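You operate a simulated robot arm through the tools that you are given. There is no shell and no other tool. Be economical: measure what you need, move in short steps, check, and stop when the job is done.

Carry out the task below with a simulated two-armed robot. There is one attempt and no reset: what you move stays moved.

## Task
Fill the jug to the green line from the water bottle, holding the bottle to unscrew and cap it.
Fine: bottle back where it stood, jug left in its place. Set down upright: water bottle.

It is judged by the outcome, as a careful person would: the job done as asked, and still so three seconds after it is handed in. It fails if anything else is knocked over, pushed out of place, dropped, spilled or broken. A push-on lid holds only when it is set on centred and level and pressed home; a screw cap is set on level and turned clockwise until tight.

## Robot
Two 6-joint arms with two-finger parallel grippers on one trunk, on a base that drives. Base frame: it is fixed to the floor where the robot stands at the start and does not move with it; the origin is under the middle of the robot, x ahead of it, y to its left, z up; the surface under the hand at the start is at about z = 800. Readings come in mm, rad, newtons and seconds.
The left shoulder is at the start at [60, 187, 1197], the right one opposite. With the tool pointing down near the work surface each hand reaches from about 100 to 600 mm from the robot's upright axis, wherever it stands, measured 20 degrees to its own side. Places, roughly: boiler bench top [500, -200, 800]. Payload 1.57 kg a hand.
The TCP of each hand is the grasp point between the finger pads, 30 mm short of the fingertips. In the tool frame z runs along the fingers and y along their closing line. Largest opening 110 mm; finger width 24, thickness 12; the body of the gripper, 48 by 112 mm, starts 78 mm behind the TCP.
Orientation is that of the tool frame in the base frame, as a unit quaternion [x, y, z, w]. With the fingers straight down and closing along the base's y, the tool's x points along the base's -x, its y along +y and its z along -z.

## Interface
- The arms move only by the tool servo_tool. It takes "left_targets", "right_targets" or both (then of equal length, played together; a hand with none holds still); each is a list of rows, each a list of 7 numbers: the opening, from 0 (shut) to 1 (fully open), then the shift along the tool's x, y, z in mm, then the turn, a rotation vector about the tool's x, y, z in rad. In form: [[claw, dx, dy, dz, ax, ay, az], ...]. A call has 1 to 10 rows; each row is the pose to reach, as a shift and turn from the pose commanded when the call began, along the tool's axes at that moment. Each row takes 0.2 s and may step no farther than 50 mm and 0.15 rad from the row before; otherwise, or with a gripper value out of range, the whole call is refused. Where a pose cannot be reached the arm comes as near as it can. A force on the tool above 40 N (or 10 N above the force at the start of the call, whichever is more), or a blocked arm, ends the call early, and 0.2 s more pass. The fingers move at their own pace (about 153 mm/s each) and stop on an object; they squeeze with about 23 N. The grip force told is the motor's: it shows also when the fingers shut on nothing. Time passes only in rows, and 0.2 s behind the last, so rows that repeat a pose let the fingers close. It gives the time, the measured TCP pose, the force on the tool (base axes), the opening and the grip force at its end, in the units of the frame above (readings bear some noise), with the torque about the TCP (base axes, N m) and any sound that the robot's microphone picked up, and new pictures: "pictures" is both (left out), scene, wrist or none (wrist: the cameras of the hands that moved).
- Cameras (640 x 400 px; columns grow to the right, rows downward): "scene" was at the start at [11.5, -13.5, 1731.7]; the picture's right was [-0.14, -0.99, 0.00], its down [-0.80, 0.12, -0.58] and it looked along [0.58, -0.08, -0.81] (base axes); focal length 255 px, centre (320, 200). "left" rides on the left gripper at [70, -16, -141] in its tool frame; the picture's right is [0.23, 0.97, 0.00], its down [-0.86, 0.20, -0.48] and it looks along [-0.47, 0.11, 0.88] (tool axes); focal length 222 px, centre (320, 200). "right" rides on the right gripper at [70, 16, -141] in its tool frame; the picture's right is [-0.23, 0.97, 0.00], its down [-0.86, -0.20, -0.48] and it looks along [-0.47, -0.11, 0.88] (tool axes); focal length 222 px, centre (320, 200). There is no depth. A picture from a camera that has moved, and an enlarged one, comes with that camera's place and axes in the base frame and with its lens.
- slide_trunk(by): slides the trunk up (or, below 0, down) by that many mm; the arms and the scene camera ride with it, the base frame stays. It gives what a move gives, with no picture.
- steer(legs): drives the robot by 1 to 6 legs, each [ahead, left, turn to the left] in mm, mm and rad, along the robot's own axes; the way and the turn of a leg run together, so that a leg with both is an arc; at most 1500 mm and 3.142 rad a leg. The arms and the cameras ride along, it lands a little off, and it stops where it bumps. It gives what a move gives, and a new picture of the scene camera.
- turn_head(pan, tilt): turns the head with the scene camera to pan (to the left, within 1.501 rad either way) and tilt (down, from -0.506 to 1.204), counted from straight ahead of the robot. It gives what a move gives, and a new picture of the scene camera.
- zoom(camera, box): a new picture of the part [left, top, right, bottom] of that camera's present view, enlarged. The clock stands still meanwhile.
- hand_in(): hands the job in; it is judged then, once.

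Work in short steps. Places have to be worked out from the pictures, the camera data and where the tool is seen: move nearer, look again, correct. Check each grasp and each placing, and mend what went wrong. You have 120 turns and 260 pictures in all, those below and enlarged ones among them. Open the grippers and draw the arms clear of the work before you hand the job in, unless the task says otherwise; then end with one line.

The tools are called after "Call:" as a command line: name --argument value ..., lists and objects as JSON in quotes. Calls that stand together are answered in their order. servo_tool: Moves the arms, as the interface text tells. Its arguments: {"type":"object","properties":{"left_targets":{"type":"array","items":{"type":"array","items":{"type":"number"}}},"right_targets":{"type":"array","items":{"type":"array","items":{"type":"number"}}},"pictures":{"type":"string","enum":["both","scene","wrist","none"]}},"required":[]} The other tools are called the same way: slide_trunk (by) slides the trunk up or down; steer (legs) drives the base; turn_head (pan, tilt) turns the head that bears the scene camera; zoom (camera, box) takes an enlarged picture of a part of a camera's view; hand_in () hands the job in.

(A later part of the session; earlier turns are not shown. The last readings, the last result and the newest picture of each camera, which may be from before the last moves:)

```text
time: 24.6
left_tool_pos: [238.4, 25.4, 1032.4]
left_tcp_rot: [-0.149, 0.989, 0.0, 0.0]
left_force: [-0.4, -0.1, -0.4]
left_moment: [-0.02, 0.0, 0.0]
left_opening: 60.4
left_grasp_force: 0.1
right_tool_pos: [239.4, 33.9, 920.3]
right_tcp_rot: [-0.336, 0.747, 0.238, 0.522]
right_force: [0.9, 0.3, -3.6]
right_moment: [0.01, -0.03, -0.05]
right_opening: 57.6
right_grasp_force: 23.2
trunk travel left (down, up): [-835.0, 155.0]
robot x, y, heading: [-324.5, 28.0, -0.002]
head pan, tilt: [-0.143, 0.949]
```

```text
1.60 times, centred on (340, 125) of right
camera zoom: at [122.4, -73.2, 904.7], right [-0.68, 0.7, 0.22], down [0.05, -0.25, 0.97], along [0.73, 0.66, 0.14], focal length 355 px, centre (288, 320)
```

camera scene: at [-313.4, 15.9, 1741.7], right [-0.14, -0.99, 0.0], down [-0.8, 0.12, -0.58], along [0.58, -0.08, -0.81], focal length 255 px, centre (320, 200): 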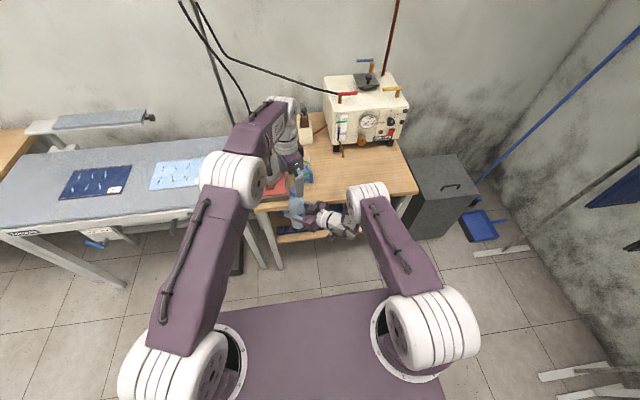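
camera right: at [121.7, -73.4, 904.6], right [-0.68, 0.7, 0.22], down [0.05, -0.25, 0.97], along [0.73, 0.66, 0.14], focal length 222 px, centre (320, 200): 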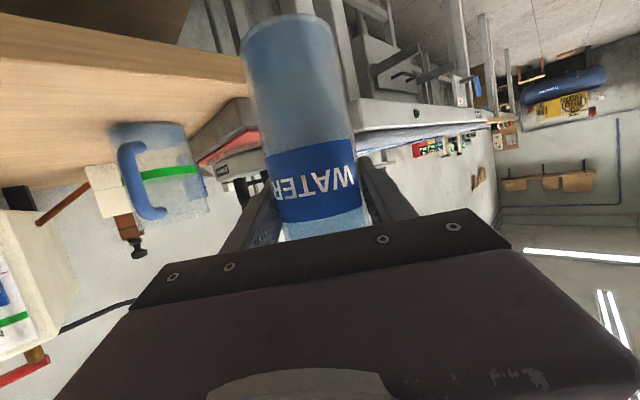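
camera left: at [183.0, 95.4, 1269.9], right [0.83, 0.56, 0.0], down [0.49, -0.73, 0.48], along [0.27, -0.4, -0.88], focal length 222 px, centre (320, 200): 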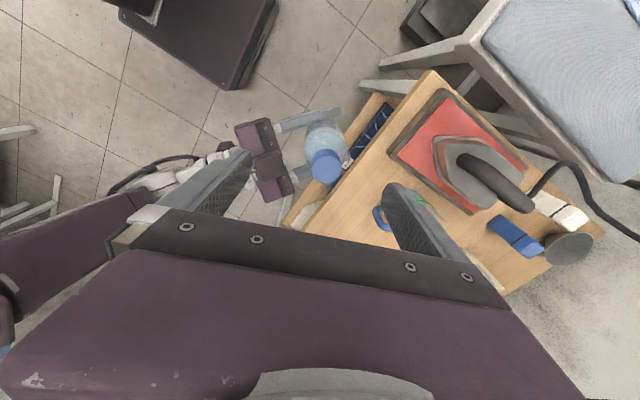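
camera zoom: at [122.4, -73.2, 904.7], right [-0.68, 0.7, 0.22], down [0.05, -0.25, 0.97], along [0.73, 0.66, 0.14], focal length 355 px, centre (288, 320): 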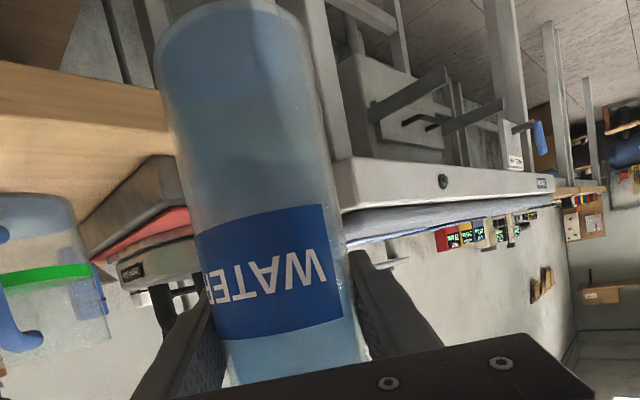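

The bottle slipped roughly 25° in the right grip while the cap began to turn. The cap sprang back, showing the grip was about 1.8 mm off-axis. I recentre by that amount and turn the open hand back clockwise.

Call:
servo_tool --left_targets '[[0.55, 0, 1.8, 0, 0, 0, 0.15], [0.55, 0, 1.8, 0, 0, 0, 0.3], [0.55, 0, 1.8, 0, 0, 0, 0.45], [0.55, 0, 1.8, 0, 0, 0, 0.6], [0.55, 0, 1.8, 0, 0, 0, 0.75], [0.55, 0, 1.8, 0, 0, 0, 0.9], [0.55, 0, 1.8, 0, 0, 0, 1.05], [0.55, 0, 1.8, 0, 0, 0, 1.2], [0.55, 0, 1.8, 0, 0, 0, 1.35], [0.55, 0, 1.8, 0, 0, 0, 1.5]]' --pictures "none"

Call:
zoom --camera "left" --box '[190, 110, 478, 290]'

```text
time: 26.8
left_tool_pos: [237.3, 27.5, 1033.1]
left_tcp_rot: [0.567, 0.824, 0.0, 0.001]
left_force: [0.6, 0.8, 0.0]
left_moment: [-0.03, 0.01, 0.04]
left_opening: 60.4
left_grasp_force: 0.0
right_tool_pos: [239.8, 33.3, 920.8]
right_tcp_rot: [-0.334, 0.748, 0.237, 0.522]
right_force: [0.2, -0.9, -4.8]
right_moment: [0.03, -0.07, 0.03]
right_opening: 57.5
right_grasp_force: 22.6
trunk travel left (down, up): [-835.0, 155.0]
robot x, y, heading: [-324.3, 29.6, -0.004]
head pan, tilt: [-0.143, 0.949]
```

```text
2.22 times, centred on (334, 200) of left
camera zoom: at [197.4, 88.3, 1174.6], right [0.83, 0.56, 0.0], down [0.49, -0.73, 0.48], along [0.27, -0.4, -0.88], focal length 494 px, centre (289, 200)
```

zoom: 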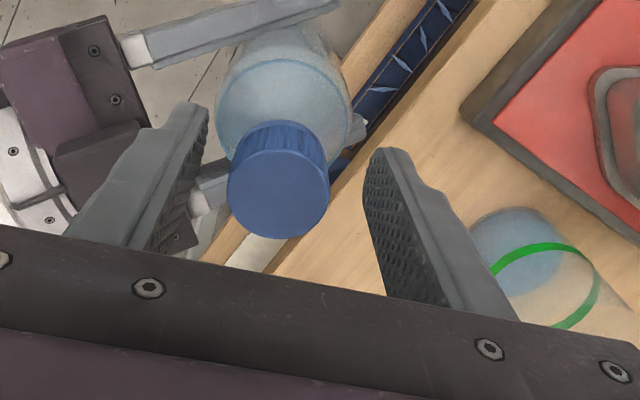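

Now the cap sits about 4 mm to the image left of the finger midline. I shift by -4 mm along the closing line, close, and read the forces.

Call:
servo_tool --left_targets '[[0.55, 0, -4, 0, 0, 0, 0], [0, 0, -4, 0, 0, 0, 0], [0, 0, -4, 0, 0, 0, 0], [0, 0, -4, 0, 0, 0, 0]]' --pictures "none"

Call:
zoom --camera "left" --box '[190, 110, 478, 290]'

```text
time: 27.8
left_tool_pos: [234.9, 25.1, 1032.9]
left_tcp_rot: [0.566, 0.824, 0.0, 0.0]
left_force: [4.6, 1.6, -0.9]
left_moment: [0.22, -0.31, -0.03]
left_opening: 30.1
left_grasp_force: 22.8
right_tool_pos: [238.6, 33.2, 918.7]
right_tcp_rot: [-0.335, 0.748, 0.237, 0.522]
right_force: [-3.4, -2.5, -4.5]
right_moment: [0.13, -0.17, 0.03]
right_opening: 57.6
right_grasp_force: 23.1
trunk travel left (down, up): [-835.0, 155.0]
robot x, y, heading: [-323.9, 27.0, -0.001]
head pan, tilt: [-0.143, 0.949]
```

```text
2.22 times, centred on (334, 200) of left
camera zoom: at [193.4, 86.7, 1174.7], right [0.83, 0.56, 0.0], down [0.49, -0.73, 0.48], along [0.27, -0.4, -0.88], focal length 494 px, centre (289, 200)
```

zoom: 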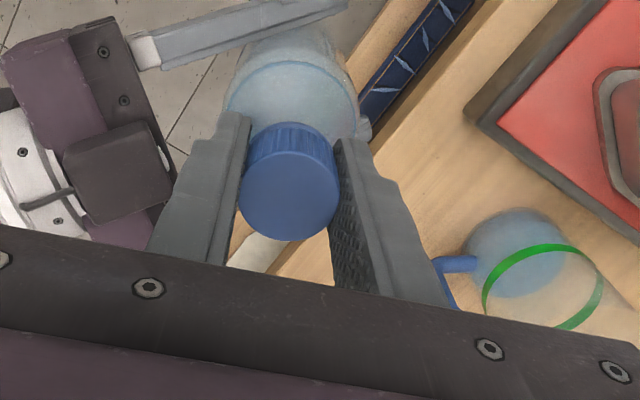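

The grip now closes to 30 mm where it was 36 mm before. I check from the scene camera whether the fingers wrap the cap at the right height.

Call:
zoom --camera "scene" --box '[266, 165, 346, 215]'

Call:
zoom --camera "right" --box '[140, 0, 540, 250]'

```text
8.00 times, centred on (306, 190) of scene
camera zoom: at [-312.7, 15.9, 1741.7], right [-0.14, -0.99, 0.0], down [-0.8, 0.12, -0.58], along [0.58, -0.08, -0.81], focal length 2037 px, centre (432, 280)
```

zoom: 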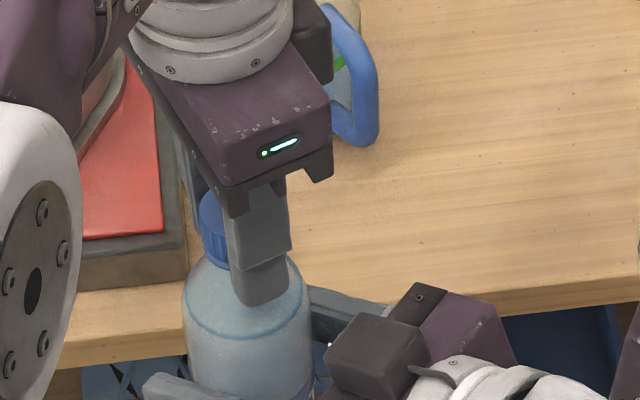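

```text
1.60 times, centred on (340, 125) of right
camera zoom: at [121.8, -73.4, 904.3], right [-0.68, 0.7, 0.22], down [0.05, -0.25, 0.97], along [0.73, 0.66, 0.13], focal length 355 px, centre (288, 320)
```

zoom: 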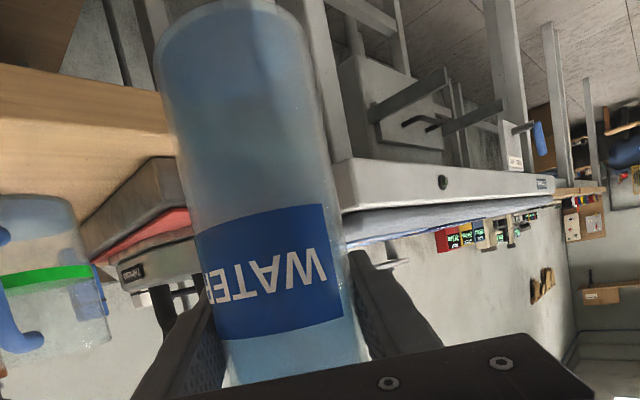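

The right view shows the bottle has slid about 10 mm down in the grip. Finishing with the bottle standing on the bench is safer. I open the left fingers around the cap, raise the trunk and drive the whole set over a clear patch of bench near [400, -85].

Call:
servo_tool --left_targets '[[0.7, 0, 0, 0, 0, 0, 0], [0.7, 0, 0, 0, 0, 0, 0]]' --pictures "none"

Call:
slide_trunk --by 25

Call:
steer --legs '[[165, -112, 0]]'

Call:
zoom --camera "right" --box '[0, 0, 640, 400]'

```text
time: 28.4
left_tool_pos: [233.8, 26.5, 1033.5]
left_tcp_rot: [0.566, 0.825, -0.001, -0.001]
left_force: [-0.1, 0.3, 0.5]
left_moment: [0.02, 0.02, -0.04]
left_opening: 76.9
left_grasp_force: 0.0
right_tool_pos: [239.8, 32.9, 920.2]
right_tcp_rot: [-0.335, 0.748, 0.237, 0.522]
right_force: [-0.2, -0.6, -4.0]
right_moment: [-0.03, -0.06, -0.03]
right_opening: 57.4
right_grasp_force: 22.7
trunk travel left (down, up): [-835.0, 155.0]
robot x, y, heading: [-329.1, 30.2, -0.005]
head pan, tilt: [-0.143, 0.949]
```

```text
time: 29.1
left_tool_pos: [232.8, 25.6, 1059.0]
left_tcp_rot: [0.566, 0.825, 0.0, 0.0]
left_force: [0.5, 0.3, -1.0]
left_moment: [0.03, 0.05, 0.0]
left_opening: 77.0
left_grasp_force: 0.1
right_tool_pos: [239.4, 32.5, 945.7]
right_tcp_rot: [-0.335, 0.748, 0.237, 0.521]
right_force: [0.8, 0.8, -4.8]
right_moment: [0.03, -0.03, 0.03]
right_opening: 57.5
right_grasp_force: 22.7
trunk travel left (down, up): [-860.0, 130.0]
robot x, y, heading: [-326.4, 30.0, 0.0]
head pan, tilt: [-0.143, 0.949]
```

```text
time: 30.7
left_tool_pos: [396.5, -85.0, 1059.1]
left_tcp_rot: [0.565, 0.825, 0.0, 0.001]
left_force: [-0.8, 0.1, -0.1]
left_moment: [0.02, -0.03, -0.03]
left_opening: 77.1
left_grasp_force: 0.0
right_tool_pos: [402.2, -77.8, 946.1]
right_tcp_rot: [-0.335, 0.748, 0.236, 0.522]
right_force: [-0.4, 0.8, -4.6]
right_moment: [-0.01, 0.0, -0.02]
right_opening: 57.4
right_grasp_force: 22.6
trunk travel left (down, up): [-860.0, 130.0]
robot x, y, heading: [-162.6, -82.4, -0.003]
head pan, tilt: [-0.143, 0.949]
camera scene: at [-151.5, -94.4, 1766.7], right [-0.14, -0.99, 0.0], down [-0.8, 0.12, -0.58], along [0.58, -0.08, -0.81], focal length 255 px, centre (320, 200)
```

scene: 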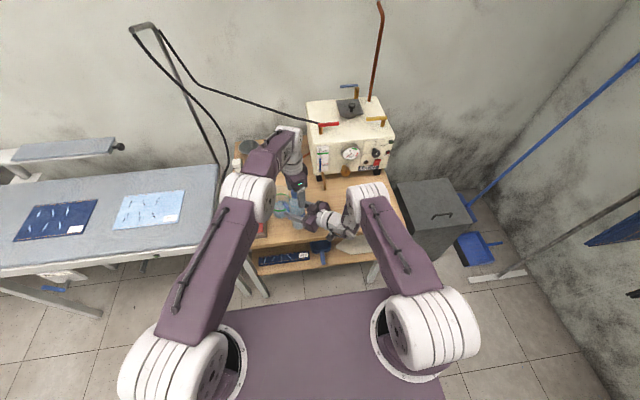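

```text
1.00 times, centred on (320, 200) of right (not enlarged: the box is as wide or as high as the picture)
camera zoom: at [284.7, -184.8, 930.4], right [-0.68, 0.7, 0.22], down [0.05, -0.25, 0.97], along [0.73, 0.66, 0.14], focal length 222 px, centre (320, 200)
```

zoom: 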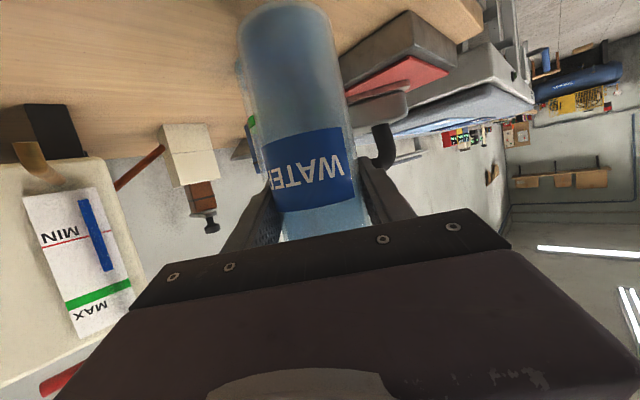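

The bottle hangs over a clear patch. I lower it gently toward the bench, watching the vertical force.

Call:
slide_trunk --by -30

Call:
slide_trunk --by -4

Call:
zoom --camera "right" --box '[160, 0, 480, 200]'

```text
time: 31.4
left_tool_pos: [398.5, -88.1, 1027.9]
left_tcp_rot: [0.566, 0.824, 0.0, 0.001]
left_force: [0.2, -0.1, 0.4]
left_moment: [-0.01, 0.06, -0.02]
left_opening: 77.1
left_grasp_force: 0.1
right_tool_pos: [404.8, -79.7, 915.0]
right_tcp_rot: [-0.335, 0.748, 0.237, 0.521]
right_force: [-0.2, -1.1, -4.2]
right_moment: [0.03, 0.01, 0.02]
right_opening: 57.2
right_grasp_force: 22.6
trunk travel left (down, up): [-830.0, 160.0]
robot x, y, heading: [-156.0, -80.5, -0.004]
head pan, tilt: [-0.143, 0.949]
```

```text
time: 31.9
left_tool_pos: [399.2, -85.4, 1024.0]
left_tcp_rot: [0.565, 0.825, -0.001, 0.0]
left_force: [0.3, 0.2, -0.2]
left_moment: [0.0, -0.01, -0.01]
left_opening: 76.9
left_grasp_force: 0.1
right_tool_pos: [405.4, -80.6, 910.5]
right_tcp_rot: [-0.335, 0.748, 0.238, 0.521]
right_force: [-0.6, 0.9, -4.3]
right_moment: [0.04, -0.02, 0.02]
right_opening: 57.3
right_grasp_force: 22.1
trunk travel left (down, up): [-826.0, 164.0]
robot x, y, heading: [-161.3, -78.3, -0.004]
head pan, tilt: [-0.143, 0.949]
```

```text
2.00 times, centred on (320, 100) of right
camera zoom: at [286.7, -186.0, 895.1], right [-0.68, 0.7, 0.22], down [0.05, -0.25, 0.97], along [0.74, 0.66, 0.13], focal length 444 px, centre (320, 400)
```

zoom: 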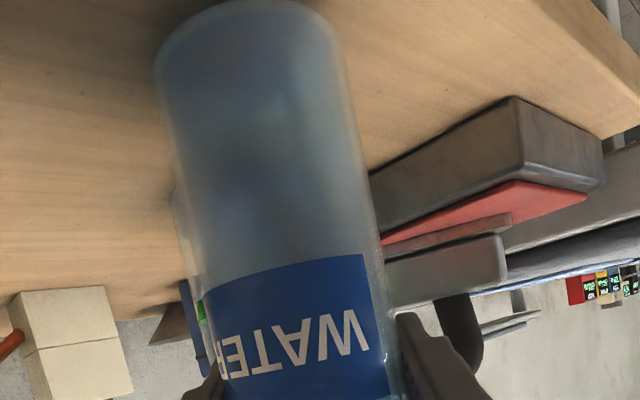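

No contact yet, but the base looks within a few mm. I continue in small steps.

Call:
slide_trunk --by -3

Call:
slide_trunk --by -3

```text
time: 32.5
left_tool_pos: [398.2, -86.1, 1021.1]
left_tcp_rot: [0.565, 0.825, -0.001, 0.001]
left_force: [-0.1, -0.3, 0.2]
left_moment: [0.0, -0.01, -0.01]
left_opening: 77.0
left_grasp_force: 0.0
right_tool_pos: [404.1, -79.0, 908.2]
right_tcp_rot: [-0.334, 0.749, 0.237, 0.522]
right_force: [1.3, -0.5, -4.8]
right_moment: [0.05, -0.02, 0.03]
right_opening: 57.4
right_grasp_force: 22.8
trunk travel left (down, up): [-823.0, 167.0]
robot x, y, heading: [-156.8, -82.1, -0.001]
head pan, tilt: [-0.143, 0.949]
```

```text
time: 33.0
left_tool_pos: [398.4, -86.6, 1016.7]
left_tcp_rot: [0.565, 0.825, -0.001, -0.001]
left_force: [0.4, -0.5, 0.3]
left_moment: [0.02, 0.02, 0.01]
left_opening: 77.0
left_grasp_force: 0.0
right_tool_pos: [403.3, -80.0, 903.9]
right_tcp_rot: [-0.335, 0.749, 0.237, 0.521]
right_force: [0.1, -1.0, -5.2]
right_moment: [0.04, -0.01, -0.03]
right_opening: 57.3
right_grasp_force: 23.1
trunk travel left (down, up): [-820.0, 170.0]
robot x, y, heading: [-159.5, -79.7, -0.003]
head pan, tilt: [-0.143, 0.949]
```

Call:
slide_trunk --by -3

Call:
slide_trunk --by -2

```text
time: 33.5
left_tool_pos: [396.4, -85.3, 1015.5]
left_tcp_rot: [0.566, 0.825, 0.0, 0.001]
left_force: [0.2, 0.3, 0.6]
left_moment: [0.01, 0.0, 0.01]
left_opening: 77.0
left_grasp_force: 0.1
right_tool_pos: [404.4, -79.1, 904.7]
right_tcp_rot: [-0.335, 0.747, 0.237, 0.524]
right_force: [-1.3, -1.0, 11.3]
right_moment: [-0.41, 0.25, 0.0]
right_opening: 57.9
right_grasp_force: 22.6
trunk travel left (down, up): [-817.0, 173.0]
robot x, y, heading: [-162.5, -80.6, -0.005]
head pan, tilt: [-0.143, 0.949]
```

```text
time: 34.0
left_tool_pos: [396.6, -86.9, 1014.1]
left_tcp_rot: [0.565, 0.825, 0.0, 0.001]
left_force: [-0.5, -0.2, -0.4]
left_moment: [0.0, -0.03, -0.01]
left_opening: 76.8
left_grasp_force: 0.0
right_tool_pos: [404.5, -78.7, 901.6]
right_tcp_rot: [-0.335, 0.746, 0.236, 0.524]
right_force: [3.7, 1.6, 19.9]
right_moment: [-0.31, -0.23, 0.16]
right_opening: 57.9
right_grasp_force: 23.0
trunk travel left (down, up): [-815.0, 175.0]
robot x, y, heading: [-160.2, -86.1, -0.001]
head pan, tilt: [-0.143, 0.949]
```

The bench is reached and the bottle is pressed at about 20 N. I briefly open and re-close the right grip so the bottle stands flat without load.

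Call:
servo_tool --right_targets '[[0.62, 0, 0, 0, 0, 0, 0], [0.62, 0, 0, 0, 0, 0, 0], [0, 0, 0, 0, 0, 0, 0], [0, 0, 0, 0, 0, 0, 0], [0, 0, 0, 0, 0, 0, 0]]' --pictures "scene"

Call:
zoom --camera "left" --box '[190, 110, 478, 290]'

Call:
zoom --camera "scene" --box '[250, 170, 346, 230]'

```text
time: 35.2
left_tool_pos: [397.4, -87.4, 1012.1]
left_tcp_rot: [0.566, 0.824, 0.0, 0.001]
left_force: [-0.4, -0.2, -0.1]
left_moment: [0.03, 0.03, -0.02]
left_opening: 76.9
left_grasp_force: 0.2
right_tool_pos: [404.1, -78.9, 900.7]
right_tcp_rot: [-0.335, 0.749, 0.237, 0.521]
right_force: [-0.4, 0.7, -0.7]
right_moment: [0.02, -0.02, -0.01]
right_opening: 57.3
right_grasp_force: 23.7
trunk travel left (down, up): [-815.0, 175.0]
robot x, y, heading: [-161.3, -84.4, -0.004]
head pan, tilt: [-0.143, 0.949]
camera scene: at [-148.0, -96.5, 1721.6], right [-0.14, -0.99, 0.0], down [-0.8, 0.12, -0.58], along [0.58, -0.08, -0.81], focal length 255 px, centre (320, 200)
```

scene: 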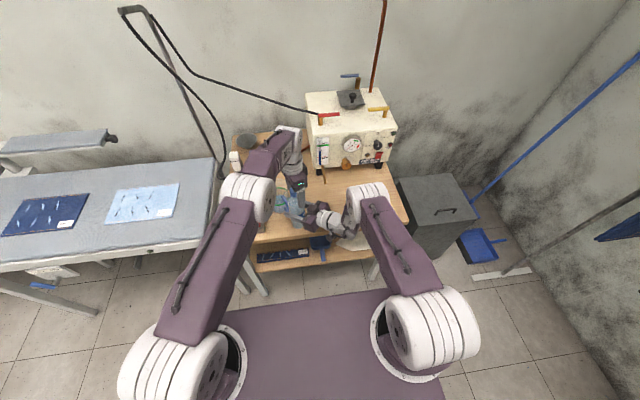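

```text
2.22 times, centred on (334, 200) of left
camera zoom: at [357.9, -26.0, 1154.5], right [0.83, 0.56, 0.0], down [0.49, -0.73, 0.48], along [0.27, -0.4, -0.88], focal length 494 px, centre (289, 200)
```

zoom: 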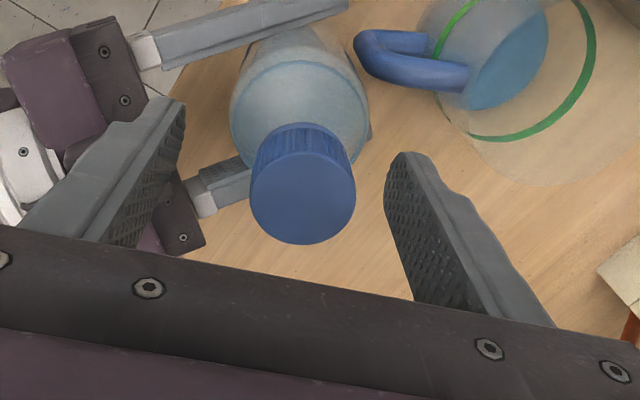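

```text
6.67 times, centred on (298, 200) of scene
camera zoom: at [-148.0, -96.5, 1721.6], right [-0.14, -0.99, 0.0], down [-0.8, 0.12, -0.58], along [0.58, -0.08, -0.81], focal length 1698 px, centre (467, 200)
```

zoom: 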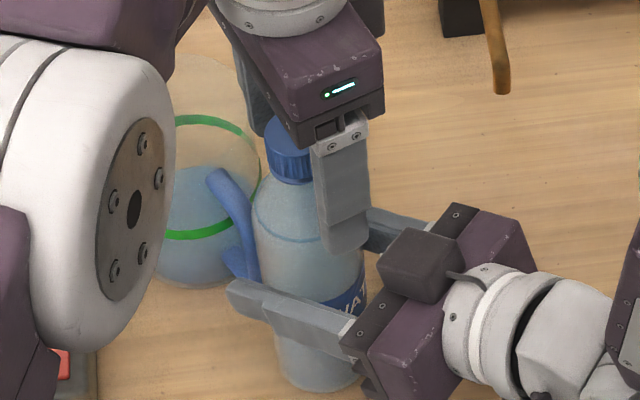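

The bottle stands flat and unloaded. The cap is about 3.7 mm to the right of the finger midline, so I shift, drop 2 mm, close and check the load before turning.

Call:
servo_tool --left_targets '[[0.7, -1, 3.7, 2, 0, 0, 0], [0, -1, 3.7, 2, 0, 0, 0], [0, -1, 3.7, 2, 0, 0, 0], [0, -1, 3.7, 2, 0, 0, 0], [0, -1, 3.7, 2, 0, 0, -0.15], [0, -1, 3.7, 2, 0, 0, -0.3], [0, -1, 3.7, 2, 0, 0, -0.45]]' --pictures "none"

Call:
zoom --camera "left" --box '[190, 110, 478, 290]'

Call:
zoom --camera "right" --box '[160, 0, 480, 200]'

```text
time: 36.8
left_tool_pos: [403.2, -85.9, 1012.8]
left_tcp_rot: [0.366, 0.931, 0.0, 0.002]
left_force: [5.8, 3.5, 23.5]
left_moment: [0.15, -0.26, -0.31]
left_opening: 32.8
left_grasp_force: 23.6
right_tool_pos: [403.3, -79.5, 898.8]
right_tcp_rot: [-0.335, 0.748, 0.238, 0.521]
right_force: [-0.6, -3.2, -13.7]
right_moment: [0.13, -0.51, 0.37]
right_opening: 57.1
right_grasp_force: 23.3
trunk travel left (down, up): [-815.0, 175.0]
robot x, y, heading: [-158.2, -81.2, -0.005]
head pan, tilt: [-0.143, 0.949]
```

```text
2.22 times, centred on (334, 200) of left
camera zoom: at [339.7, -49.1, 1154.0], right [0.5, 0.87, 0.0], down [0.76, -0.44, 0.48], along [0.42, -0.24, -0.88], focal length 494 px, centre (289, 200)
```

zoom: 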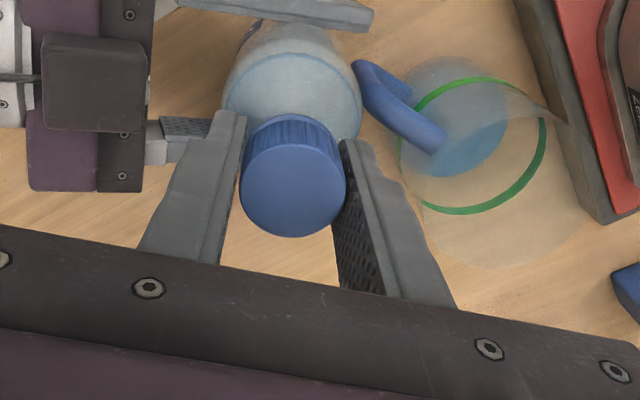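

```text
2.00 times, centred on (320, 100) of right
camera zoom: at [285.0, -186.1, 884.2], right [-0.68, 0.7, 0.22], down [0.05, -0.25, 0.97], along [0.74, 0.66, 0.13], focal length 444 px, centre (320, 400)
```

zoom: 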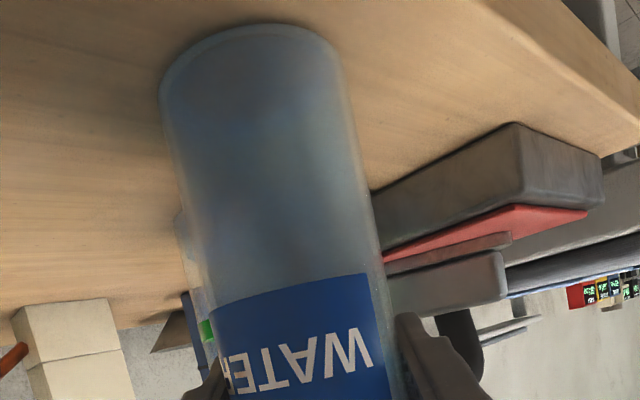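

The left hand is pushed up by 23 N, so the fingertips are likely riding on the bottle's shoulder. I open, rise 5 mm, and regrip.

Call:
servo_tool --left_targets '[[0.6, 0, 0, 0, 0, 0, 0], [0.6, 0, 0, -3, 0, 0, 0], [0, 0, 0, -3, 0, 0, 0], [0, 0, 0, -3, 0, 0, 0], [0, 0, 0, -3, 0, 0, 0]]' --pictures "none"

```text
time: 38.0
left_tool_pos: [402.2, -86.8, 1013.6]
left_tcp_rot: [0.367, 0.93, 0.0, 0.0]
left_force: [3.8, 7.5, 0.5]
left_moment: [0.29, -0.14, 0.02]
left_opening: 31.9
left_grasp_force: 23.5
right_tool_pos: [404.7, -79.8, 899.7]
right_tcp_rot: [-0.335, 0.748, 0.237, 0.521]
right_force: [-5.0, -6.2, -2.4]
right_moment: [0.41, -0.4, -0.05]
right_opening: 57.3
right_grasp_force: 23.2
trunk travel left (down, up): [-815.0, 175.0]
robot x, y, heading: [-161.4, -84.3, -0.0]
head pan, tilt: [-0.143, 0.949]
```

The vertical load is gone. A residual 8 N along the closing line says the hand should shift about 1.8 mm that way. I shift and turn counter-clockwise.

Call:
servo_tool --left_targets '[[0, 0, 1.8, 0, 0, 0, 0], [0, 0, 1.8, 0, 0, 0, -0.15], [0, 0, 1.8, 0, 0, 0, -0.3], [0, 0, 1.8, 0, 0, 0, -0.45], [0, 0, 1.8, 0, 0, 0, -0.6], [0, 0, 1.8, 0, 0, 0, -0.75]]' --pictures "none"

Call:
zoom --camera "right" --box '[160, 0, 480, 200]'

```text
time: 39.4
left_tool_pos: [403.1, -83.5, 1015.0]
left_tcp_rot: [0.001, 1.0, 0.0, 0.0]
left_force: [3.2, 7.4, 20.3]
left_moment: [0.58, -0.2, -0.48]
left_opening: 31.9
left_grasp_force: 23.1
right_tool_pos: [403.0, -78.9, 900.3]
right_tcp_rot: [-0.335, 0.749, 0.237, 0.521]
right_force: [-2.4, -7.1, -10.2]
right_moment: [0.24, -0.36, 0.49]
right_opening: 57.2
right_grasp_force: 22.6
trunk travel left (down, up): [-815.0, 175.0]
robot x, y, heading: [-160.6, -82.2, 0.002]
head pan, tilt: [-0.143, 0.949]
```

```text
2.00 times, centred on (320, 100) of right
camera zoom: at [285.0, -185.9, 884.7], right [-0.68, 0.7, 0.22], down [0.05, -0.25, 0.97], along [0.74, 0.66, 0.13], focal length 444 px, centre (320, 400)
```

zoom: 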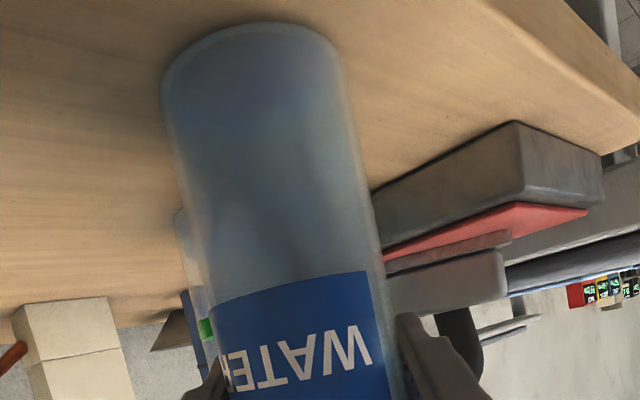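

The label stays put and the bottle is pushed down while the hand is pushed up, so the thread is lifting the cap. I continue turning while rising 3 mm and relieving the side load.

Call:
servo_tool --left_targets '[[0, -0.7, 1.5, -2, 0, 0, 0], [0, -0.7, 1.5, -2.2, 0, 0, -0.15], [0, -0.7, 1.5, -2.4, 0, 0, -0.3], [0, -0.7, 1.5, -2.6, 0, 0, -0.45], [0, -0.7, 1.5, -2.8, 0, 0, -0.6], [0, -0.7, 1.5, -3, 0, 0, -0.75]]' --pictures "none"

Call:
zoom --camera "left" --box '[190, 110, 478, 290]'

```text
time: 40.8
left_tool_pos: [402.1, -82.9, 1016.2]
left_tcp_rot: [-0.367, 0.93, 0.001, -0.001]
left_force: [-3.9, 9.5, 8.8]
left_moment: [0.76, 0.21, -0.18]
left_opening: 30.6
left_grasp_force: 23.1
right_tool_pos: [403.1, -78.7, 899.1]
right_tcp_rot: [-0.335, 0.748, 0.237, 0.521]
right_force: [1.9, -8.3, -9.0]
right_moment: [0.4, 0.35, 0.14]
right_opening: 57.3
right_grasp_force: 23.0
trunk travel left (down, up): [-815.0, 175.0]
robot x, y, heading: [-159.0, -83.6, -0.002]
head pan, tilt: [-0.143, 0.949]
```

```text
2.22 times, centred on (334, 200) of left
camera zoom: at [363.3, -140.7, 1158.8], right [-0.83, 0.56, 0.0], down [0.49, 0.73, 0.48], along [0.27, 0.4, -0.88], focal length 494 px, centre (289, 200)
```

zoom: 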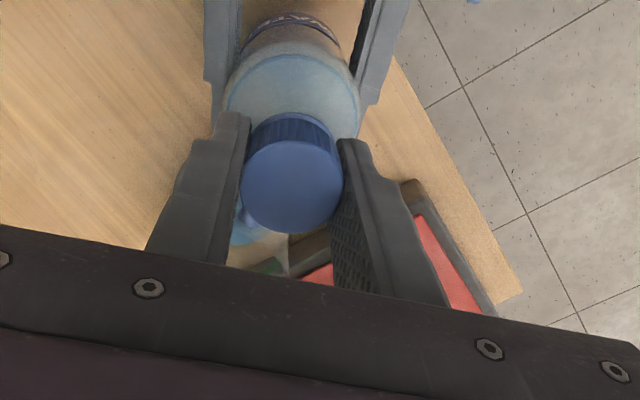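

Turned another 0.75 rad. I release, recentre by the side-force direction, and wind the open hand back clockwise.

Call:
servo_tool --left_targets '[[0.6, 0, 0, 0, 0, 0, 0], [0.6, -0.8, 2, 0, 0, 0, 0.15], [0.6, -0.8, 2, 0, 0, 0, 0.3], [0.6, -0.8, 2, 0, 0, 0, 0.45], [0.6, -0.8, 2, 0, 0, 0, 0.6], [0.6, -0.8, 2, 0, 0, 0, 0.75], [0.6, -0.8, 2, 0, 0, 0, 0.9], [0.6, -0.8, 2, 0, 0, 0, 1.05], [0.6, -0.8, 2, 0, 0, 0, 1.2], [0.6, -0.8, 2, 0, 0, 0, 1.35]]' --pictures "none"

Call:
servo_tool --left_targets '[[0.6, 0, 0, 0, 0, 0, 0.15], [0.6, 0, 0, 0, 0, 0, 0.3], [0.6, 0, 0, 0, 0, 0, 0.45], [0.6, 0, 0, 0, 0, 0, 0.6]]' --pictures "none"

Call:
zoom --camera "left" --box '[190, 110, 478, 290]'

Call:
zoom --camera "scene" --box '[250, 170, 346, 230]'

```text
time: 43.0
left_tool_pos: [402.5, -81.2, 1016.9]
left_tcp_rot: [0.298, 0.954, 0.0, 0.0]
left_force: [-0.5, -0.5, 0.1]
left_moment: [0.0, 0.0, -0.03]
left_opening: 66.2
left_grasp_force: 0.1
right_tool_pos: [404.1, -79.5, 900.7]
right_tcp_rot: [-0.336, 0.748, 0.238, 0.521]
right_force: [2.2, 0.3, 0.5]
right_moment: [0.02, -0.11, 0.0]
right_opening: 57.4
right_grasp_force: 23.1
trunk travel left (down, up): [-815.0, 175.0]
robot x, y, heading: [-157.7, -85.5, -0.001]
head pan, tilt: [-0.143, 0.949]
```

```text
time: 44.0
left_tool_pos: [402.9, -81.1, 1017.0]
left_tcp_rot: [0.567, 0.824, 0.0, 0.001]
left_force: [0.4, 0.2, 0.5]
left_moment: [-0.02, -0.05, 0.0]
left_opening: 65.8
left_grasp_force: 0.1
right_tool_pos: [402.8, -80.3, 899.9]
right_tcp_rot: [-0.334, 0.748, 0.237, 0.522]
right_force: [1.1, 1.6, 2.7]
right_moment: [-0.04, -0.13, 0.01]
right_opening: 57.3
right_grasp_force: 22.6
trunk travel left (down, up): [-815.0, 175.0]
robot x, y, heading: [-160.5, -81.0, 0.0]
head pan, tilt: [-0.143, 0.949]
```

```text
2.22 times, centred on (334, 200) of left
camera zoom: at [362.2, -20.3, 1158.9], right [0.83, 0.56, 0.0], down [0.49, -0.73, 0.48], along [0.27, -0.4, -0.88], focal length 494 px, centre (289, 200)
```

zoom: 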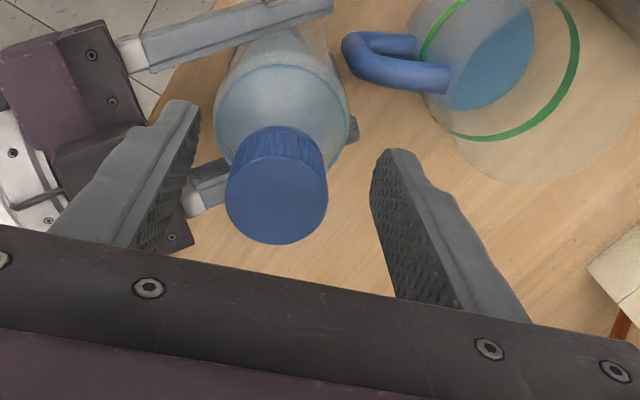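

```text
6.67 times, centred on (298, 200) of scene
camera zoom: at [-149.1, -96.3, 1721.7], right [-0.14, -0.99, 0.0], down [-0.8, 0.12, -0.58], along [0.58, -0.08, -0.81], focal length 1698 px, centre (467, 200)
```

zoom: 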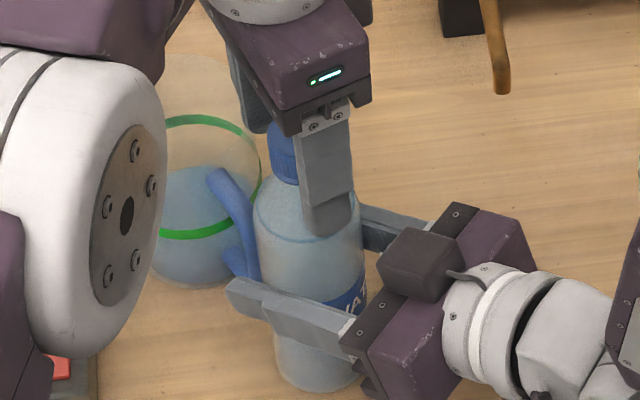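

Reconciling the views: the cap is about 31 mm wide with its top near z = 1027, about 10 mm above my finger reference. The fingertips have been pinching the bottle's shoulder cone. The rest axis is at [399.5, -82]. I raise 17 mm, recentre, close on the cap only, and check forces.

Call:
servo_tool --left_targets '[[0.6, 0.4, -3.5, -17, 0, 0, 0], [0.6, 0.4, -3.5, -17, 0, 0, 0], [0, 0.4, -3.5, -17, 0, 0, 0], [0, 0.4, -3.5, -17, 0, 0, 0], [0, 0.4, -3.5, -17, 0, 0, 0]]' --pictures "none"

Call:
zoom --camera "left" --box '[190, 110, 478, 290]'

Call:
zoom --camera "scene" --box '[266, 170, 330, 210]'

```text
time: 45.2
left_tool_pos: [398.5, -82.4, 1033.7]
left_tcp_rot: [0.565, 0.825, 0.0, 0.0]
left_force: [-2.9, -0.2, -0.3]
left_moment: [0.0, 0.01, -0.02]
left_opening: 30.2
left_grasp_force: 22.6
right_tool_pos: [404.4, -80.1, 899.8]
right_tcp_rot: [-0.335, 0.748, 0.237, 0.522]
right_force: [3.2, 0.5, 1.9]
right_moment: [-0.11, 0.36, 0.05]
right_opening: 57.4
right_grasp_force: 23.4
trunk travel left (down, up): [-815.0, 175.0]
robot x, y, heading: [-163.8, -80.9, -0.003]
head pan, tilt: [-0.143, 0.949]
```

```text
2.22 times, centred on (334, 200) of left
camera zoom: at [359.1, -21.4, 1176.0], right [0.83, 0.56, 0.0], down [0.49, -0.73, 0.48], along [0.27, -0.4, -0.88], focal length 494 px, centre (289, 200)
```

zoom: 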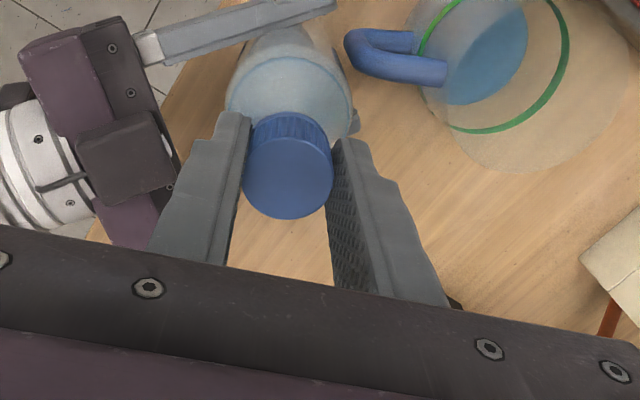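

```text
10.00 times, centred on (298, 190) of scene
camera zoom: at [-149.3, -96.4, 1721.7], right [-0.14, -0.99, 0.0], down [-0.8, 0.12, -0.58], along [0.58, -0.08, -0.81], focal length 2546 px, centre (540, 300)
```

zoom: 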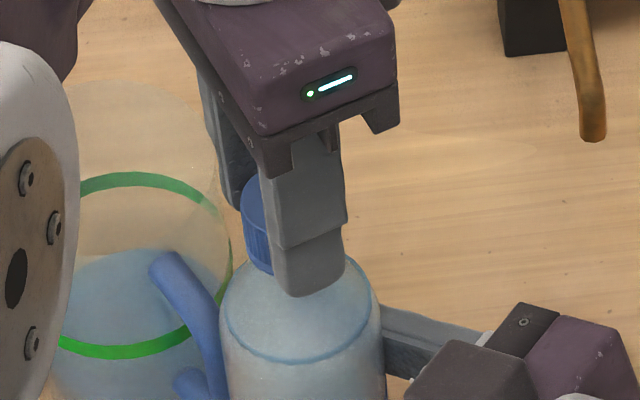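

The grip is now clean: 30.2 mm, forces under 3 N. I turn counter-clockwise 1.5 rad with a slight rise.

Call:
servo_tool --left_targets '[[0, 0, 0, 0, 0, 0, -0.15], [0, 0, 0, -0.1, 0, 0, -0.3], [0, 0, 0, -0.2, 0, 0, -0.45], [0, 0, 0, -0.3, 0, 0, -0.6], [0, 0, 0, -0.4, 0, 0, -0.75], [0, 0, 0, -0.5, 0, 0, -0.9], [0, 0, 0, -0.6, 0, 0, -1.05], [0, 0, 0, -0.7, 0, 0, -1.2], [0, 0, 0, -0.8, 0, 0, -1.35], [0, 0, 0, -0.9, 0, 0, -1.5]]' --pictures "none"

Call:
servo_tool --left_targets '[[0, 0, 0, 0, 0, 0, -0.15], [0, 0, 0, -0.1, 0, 0, -0.3], [0, 0, 0, -0.2, 0, 0, -0.45], [0, 0, 0, -0.3, 0, 0, -0.6], [0, 0, 0, -0.4, 0, 0, -0.75], [0, 0, 0, -0.5, 0, 0, -0.9]]' --pictures "none"

Call:
zoom --camera "left" --box '[190, 110, 478, 290]'

Call:
zoom --camera "right" --box '[160, 0, 480, 200]'

```text
time: 47.4
left_tool_pos: [400.6, -83.2, 1035.5]
left_tcp_rot: [-0.149, 0.989, -0.002, 0.0]
left_force: [-3.6, -8.5, 0.5]
left_moment: [-0.22, 0.11, -0.01]
left_opening: 29.8
left_grasp_force: 23.0
right_tool_pos: [405.0, -78.9, 899.0]
right_tcp_rot: [-0.335, 0.748, 0.237, 0.521]
right_force: [4.7, 9.7, 1.5]
right_moment: [-0.69, 0.05, -0.01]
right_opening: 57.3
right_grasp_force: 22.1
trunk travel left (down, up): [-815.0, 175.0]
robot x, y, heading: [-159.7, -86.6, 0.003]
head pan, tilt: [-0.143, 0.949]
```

```text
time: 48.8
left_tool_pos: [398.9, -83.2, 1036.5]
left_tcp_rot: [-0.565, 0.825, 0.0, 0.0]
left_force: [5.9, -9.9, -0.3]
left_moment: [-0.27, -0.1, -0.03]
left_opening: 29.9
left_grasp_force: 22.5
right_tool_pos: [401.3, -78.7, 899.9]
right_tcp_rot: [-0.336, 0.748, 0.238, 0.521]
right_force: [-6.2, 13.1, 1.5]
right_moment: [-0.69, -0.55, -0.03]
right_opening: 57.5
right_grasp_force: 23.1
trunk travel left (down, up): [-815.0, 175.0]
robot x, y, heading: [-157.5, -83.6, -0.005]
head pan, tilt: [-0.143, 0.949]
```

```text
2.22 times, centred on (334, 200) of left
camera zoom: at [388.9, -151.5, 1177.9], right [-0.99, 0.14, 0.0], down [0.12, 0.87, 0.48], along [0.07, 0.47, -0.88], focal length 494 px, centre (289, 200)
```

zoom: 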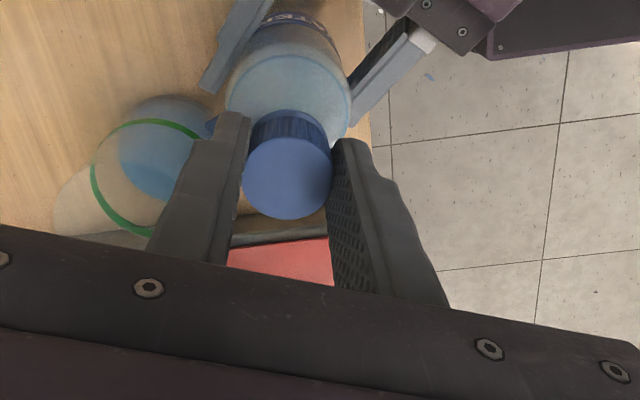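

```text
2.00 times, centred on (320, 100) of right
camera zoom: at [285.2, -185.4, 884.6], right [-0.68, 0.7, 0.22], down [0.05, -0.25, 0.97], along [0.73, 0.67, 0.14], focal length 444 px, centre (320, 400)
```

zoom: 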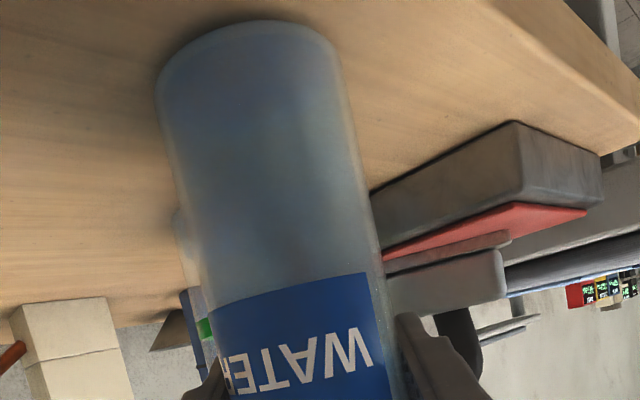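

The torque is now about zero, so the cap is loose. I relieve the side load and lift 4 mm to test whether it is free.

Call:
servo_tool --left_targets '[[0, 1.4, -1.8, 0, 0, 0, 0], [0, 1.4, -1.8, -2, 0, 0, 0], [0, 1.4, -1.8, -4, 0, 0, 0]]' --pictures "none"

```text
time: 49.6
left_tool_pos: [402.0, -83.9, 1038.9]
left_tcp_rot: [-0.564, 0.826, 0.002, -0.001]
left_force: [7.2, -1.0, -16.3]
left_moment: [-0.03, -0.38, -0.03]
left_opening: 30.1
left_grasp_force: 23.1
right_tool_pos: [405.4, -79.4, 900.8]
right_tcp_rot: [-0.334, 0.748, 0.238, 0.522]
right_force: [-7.9, 0.9, 11.6]
right_moment: [-0.13, -0.71, -0.02]
right_opening: 57.4
right_grasp_force: 22.9
trunk travel left (down, up): [-815.0, 175.0]
robot x, y, heading: [-159.9, -79.1, -0.003]
head pan, tilt: [-0.143, 0.949]
```

It's still threaded, with 16 N resisting. I go back down 4 mm, release, and rewind for another full stroke about a better centre.

Call:
servo_tool --left_targets '[[0, 0, 0, 4, 0, 0, 0], [0.6, -1.7, 0.2, 4, 0, 0, 0], [0.6, -1.7, 0.2, 4, 0, 0, 0.15], [0.6, -1.7, 0.2, 4, 0, 0, 0.3], [0.6, -1.7, 0.2, 4, 0, 0, 0.45], [0.6, -1.7, 0.2, 4, 0, 0, 0.6], [0.6, -1.7, 0.2, 4, 0, 0, 0.75], [0.6, -1.7, 0.2, 4, 0, 0, 0.9], [0.6, -1.7, 0.2, 4, 0, 0, 1.05], [0.6, -1.7, 0.2, 4, 0, 0, 1.2]]' --pictures "none"

Call:
servo_tool --left_targets '[[0.6, 0, 0, 0, 0, 0, 0.15], [0.6, 0, 0, 0, 0, 0, 0.3], [0.6, 0, 0, 0, 0, 0, 0.45], [0.6, 0, 0, 0, 0, 0, 0.6], [0.6, 0, 0, 0, 0, 0, 0.75], [0.6, 0, 0, 0, 0, 0, 0.9], [0.6, 0, 0, 0, 0, 0, 1.05], [0.6, 0, 0, 0, 0, 0, 1.2]]' --pictures "none"

Call:
zoom --camera "left" --box '[190, 110, 478, 290]'

```text
time: 51.8
left_tool_pos: [401.1, -83.1, 1034.8]
left_tcp_rot: [0.002, 1.0, 0.0, 0.0]
left_force: [-1.3, -0.5, -0.8]
left_moment: [-0.03, 0.0, -0.01]
left_opening: 66.0
left_grasp_force: 0.0
right_tool_pos: [404.0, -78.8, 899.6]
right_tcp_rot: [-0.334, 0.748, 0.237, 0.522]
right_force: [0.1, -0.4, -2.8]
right_moment: [-0.03, -0.06, 0.0]
right_opening: 57.3
right_grasp_force: 23.3
trunk travel left (down, up): [-815.0, 175.0]
robot x, y, heading: [-162.8, -81.8, -0.004]
head pan, tilt: [-0.143, 0.949]
```

```text
time: 53.6
left_tool_pos: [402.7, -82.7, 1036.3]
left_tcp_rot: [0.566, 0.825, 0.0, 0.0]
left_force: [0.2, 0.7, -0.1]
left_moment: [0.0, -0.01, 0.0]
left_opening: 66.2
left_grasp_force: 0.0
right_tool_pos: [404.5, -79.2, 900.0]
right_tcp_rot: [-0.334, 0.748, 0.238, 0.523]
right_force: [0.1, -1.0, -3.6]
right_moment: [0.01, -0.04, 0.0]
right_opening: 57.4
right_grasp_force: 23.2
trunk travel left (down, up): [-815.0, 175.0]
robot x, y, heading: [-161.3, -80.6, -0.004]
head pan, tilt: [-0.143, 0.949]
```

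```text
2.22 times, centred on (334, 200) of left
camera zoom: at [360.9, -21.8, 1177.0], right [0.83, 0.56, 0.0], down [0.49, -0.73, 0.48], along [0.27, -0.4, -0.88], focal length 494 px, centre (289, 200)
```

zoom: 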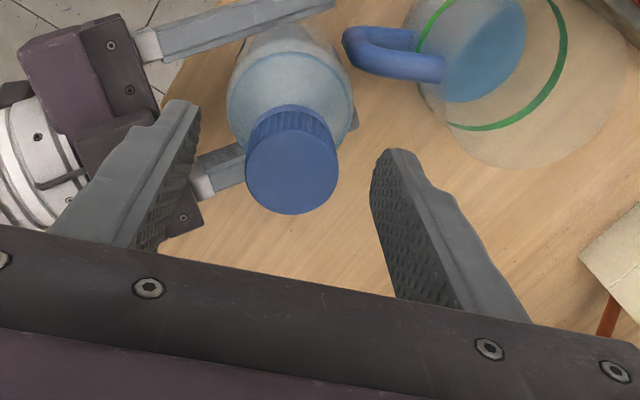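

The cap is centred now. I shift 1.5 mm along the tool's x, close and turn the next stroke.

Call:
servo_tool --left_targets '[[0.6, 1.5, 0.3, 0, 0, 0, 0], [0, 1.5, 0.3, 0, 0, 0, 0], [0, 1.5, 0.3, 0, 0, 0, 0], [0, 1.5, 0.3, 0, 0, 0, -0.15], [0, 1.5, 0.3, -0.1, 0, 0, -0.3], [0, 1.5, 0.3, -0.2, 0, 0, -0.45], [0, 1.5, 0.3, -0.3, 0, 0, -0.6], [0, 1.5, 0.3, -0.4, 0, 0, -0.75], [0, 1.5, 0.3, -0.5, 0, 0, -0.9], [0, 1.5, 0.3, -0.6, 0, 0, -1.05]]' --pictures "none"

Call:
servo_tool --left_targets '[[0, 0, 0, 0, 0, 0, -0.15], [0, 0, 0, -0.1, 0, 0, -0.3], [0, 0, 0, -0.2, 0, 0, -0.45], [0, 0, 0, -0.3, 0, 0, -0.6], [0, 0, 0, -0.4, 0, 0, -0.75], [0, 0, 0, -0.5, 0, 0, -0.9], [0, 0, 0, -0.6, 0, 0, -1.05], [0, 0, 0, -0.7, 0, 0, -1.2], [0, 0, 0, -0.8, 0, 0, -1.35]]' --pictures "none"

```text
time: 55.8
left_tool_pos: [400.3, -82.6, 1035.6]
left_tcp_rot: [0.074, 0.997, -0.001, 0.0]
left_force: [-3.4, -6.2, 0.4]
left_moment: [-0.15, 0.37, -0.03]
left_opening: 30.2
left_grasp_force: 23.0
right_tool_pos: [404.7, -79.4, 899.2]
right_tcp_rot: [-0.335, 0.748, 0.238, 0.521]
right_force: [3.3, 6.9, -4.7]
right_moment: [-0.7, 0.07, 0.01]
right_opening: 57.2
right_grasp_force: 22.9
trunk travel left (down, up): [-815.0, 175.0]
robot x, y, heading: [-157.1, -86.6, -0.003]
head pan, tilt: [-0.143, 0.949]
```

```text
time: 57.8
left_tool_pos: [401.4, -81.3, 1036.7]
left_tcp_rot: [-0.565, 0.825, 0.0, 0.0]
left_force: [-0.5, -7.3, -1.2]
left_moment: [-0.15, -0.02, -0.05]
left_opening: 30.2
left_grasp_force: 23.0
right_tool_pos: [403.9, -79.9, 899.2]
right_tcp_rot: [-0.336, 0.747, 0.238, 0.522]
right_force: [0.8, 7.4, -1.0]
right_moment: [-0.79, -0.12, 0.0]
right_opening: 57.6
right_grasp_force: 23.8
trunk travel left (down, up): [-815.0, 175.0]
robot x, y, heading: [-161.3, -85.0, 0.003]
head pan, tilt: [-0.143, 0.949]
```

Torque is near zero again. Test lift of 4 mm.

Call:
servo_tool --left_targets '[[0, 1.4, -0.5, 0, 0, 0, 0], [0, 1.4, -0.5, -2, 0, 0, 0], [0, 1.4, -0.5, -4, 0, 0, 0]]' --pictures "none"

Call:
zoom --camera "left" --box '[190, 110, 478, 290]'

```text
time: 58.6
left_tool_pos: [400.2, -82.2, 1040.3]
left_tcp_rot: [-0.564, 0.826, 0.0, 0.0]
left_force: [1.3, 0.1, -2.0]
left_moment: [0.02, -0.01, 0.01]
left_opening: 30.1
left_grasp_force: 23.5
right_tool_pos: [402.7, -80.2, 900.0]
right_tcp_rot: [-0.336, 0.748, 0.238, 0.521]
right_force: [-1.4, 1.0, -1.2]
right_moment: [0.07, -0.19, 0.0]
right_opening: 57.5
right_grasp_force: 23.1
trunk travel left (down, up): [-815.0, 175.0]
robot x, y, heading: [-160.1, -83.0, -0.004]
head pan, tilt: [-0.143, 0.949]
```

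```text
2.22 times, centred on (334, 200) of left
camera zoom: at [390.3, -151.7, 1182.6], right [-0.99, 0.14, 0.0], down [0.13, 0.87, 0.48], along [0.07, 0.47, -0.88], focal length 494 px, centre (289, 200)
```

zoom: 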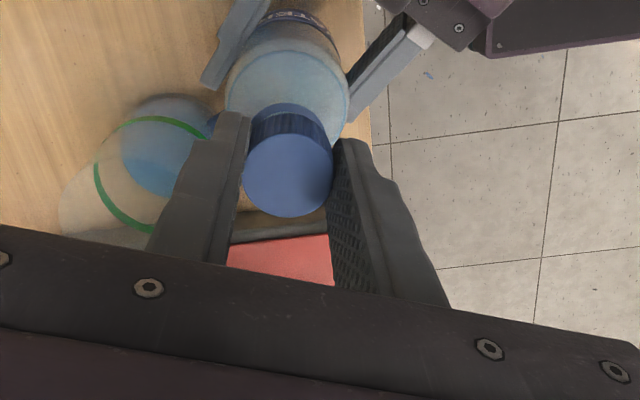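

The cap came free with little force. I lift it clear.

Call:
servo_tool --left_targets '[[0, 0, 0, -15, 0, 0, 0], [0, 0, 0, -30, 0, 0, 0], [0, 0, 0, -50, 0, 0, 0], [0, 0, 0, -80, 0, 0, 0]]' --pictures "wrist"

Call:
zoom --camera "scene" --box '[250, 150, 346, 210]'

```text
time: 59.6
left_tool_pos: [400.2, -83.1, 1121.7]
left_tcp_rot: [-0.564, 0.826, 0.0, 0.0]
left_force: [0.0, -0.3, 0.3]
left_moment: [-0.01, 0.0, 0.02]
left_opening: 30.4
left_grasp_force: 22.8
right_tool_pos: [403.9, -80.0, 900.0]
right_tcp_rot: [-0.335, 0.748, 0.237, 0.522]
right_force: [0.4, -1.4, -2.1]
right_moment: [-0.04, -0.07, -0.05]
right_opening: 57.2
right_grasp_force: 22.7
trunk travel left (down, up): [-815.0, 175.0]
robot x, y, heading: [-165.2, -79.3, -0.004]
head pan, tilt: [-0.143, 0.949]
camera left: at [390.2, -151.9, 1263.1], right [-0.99, 0.14, 0.0], down [0.13, 0.87, 0.48], along [0.07, 0.47, -0.88], focal length 222 px, centre (320, 200)
```

left: 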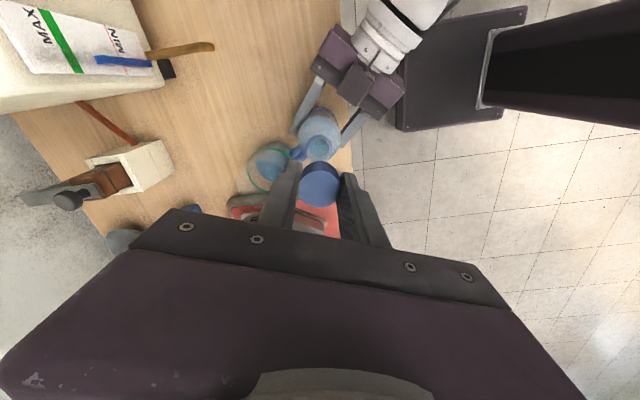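

```text
6.67 times, centred on (298, 180) of scene
camera zoom: at [-148.8, -96.6, 1721.6], right [-0.14, -0.99, 0.0], down [-0.8, 0.12, -0.58], along [0.58, -0.08, -0.81], focal length 1698 px, centre (467, 333)
```

zoom: 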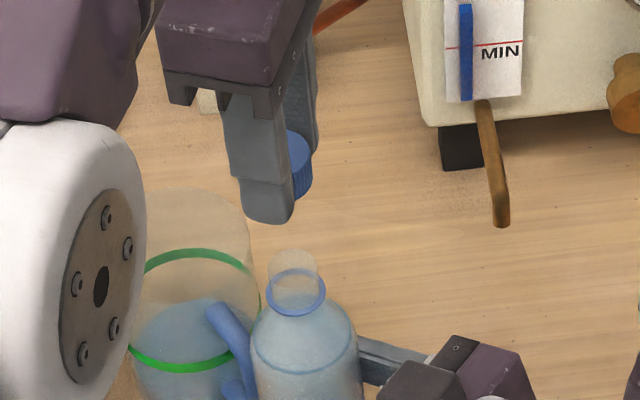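

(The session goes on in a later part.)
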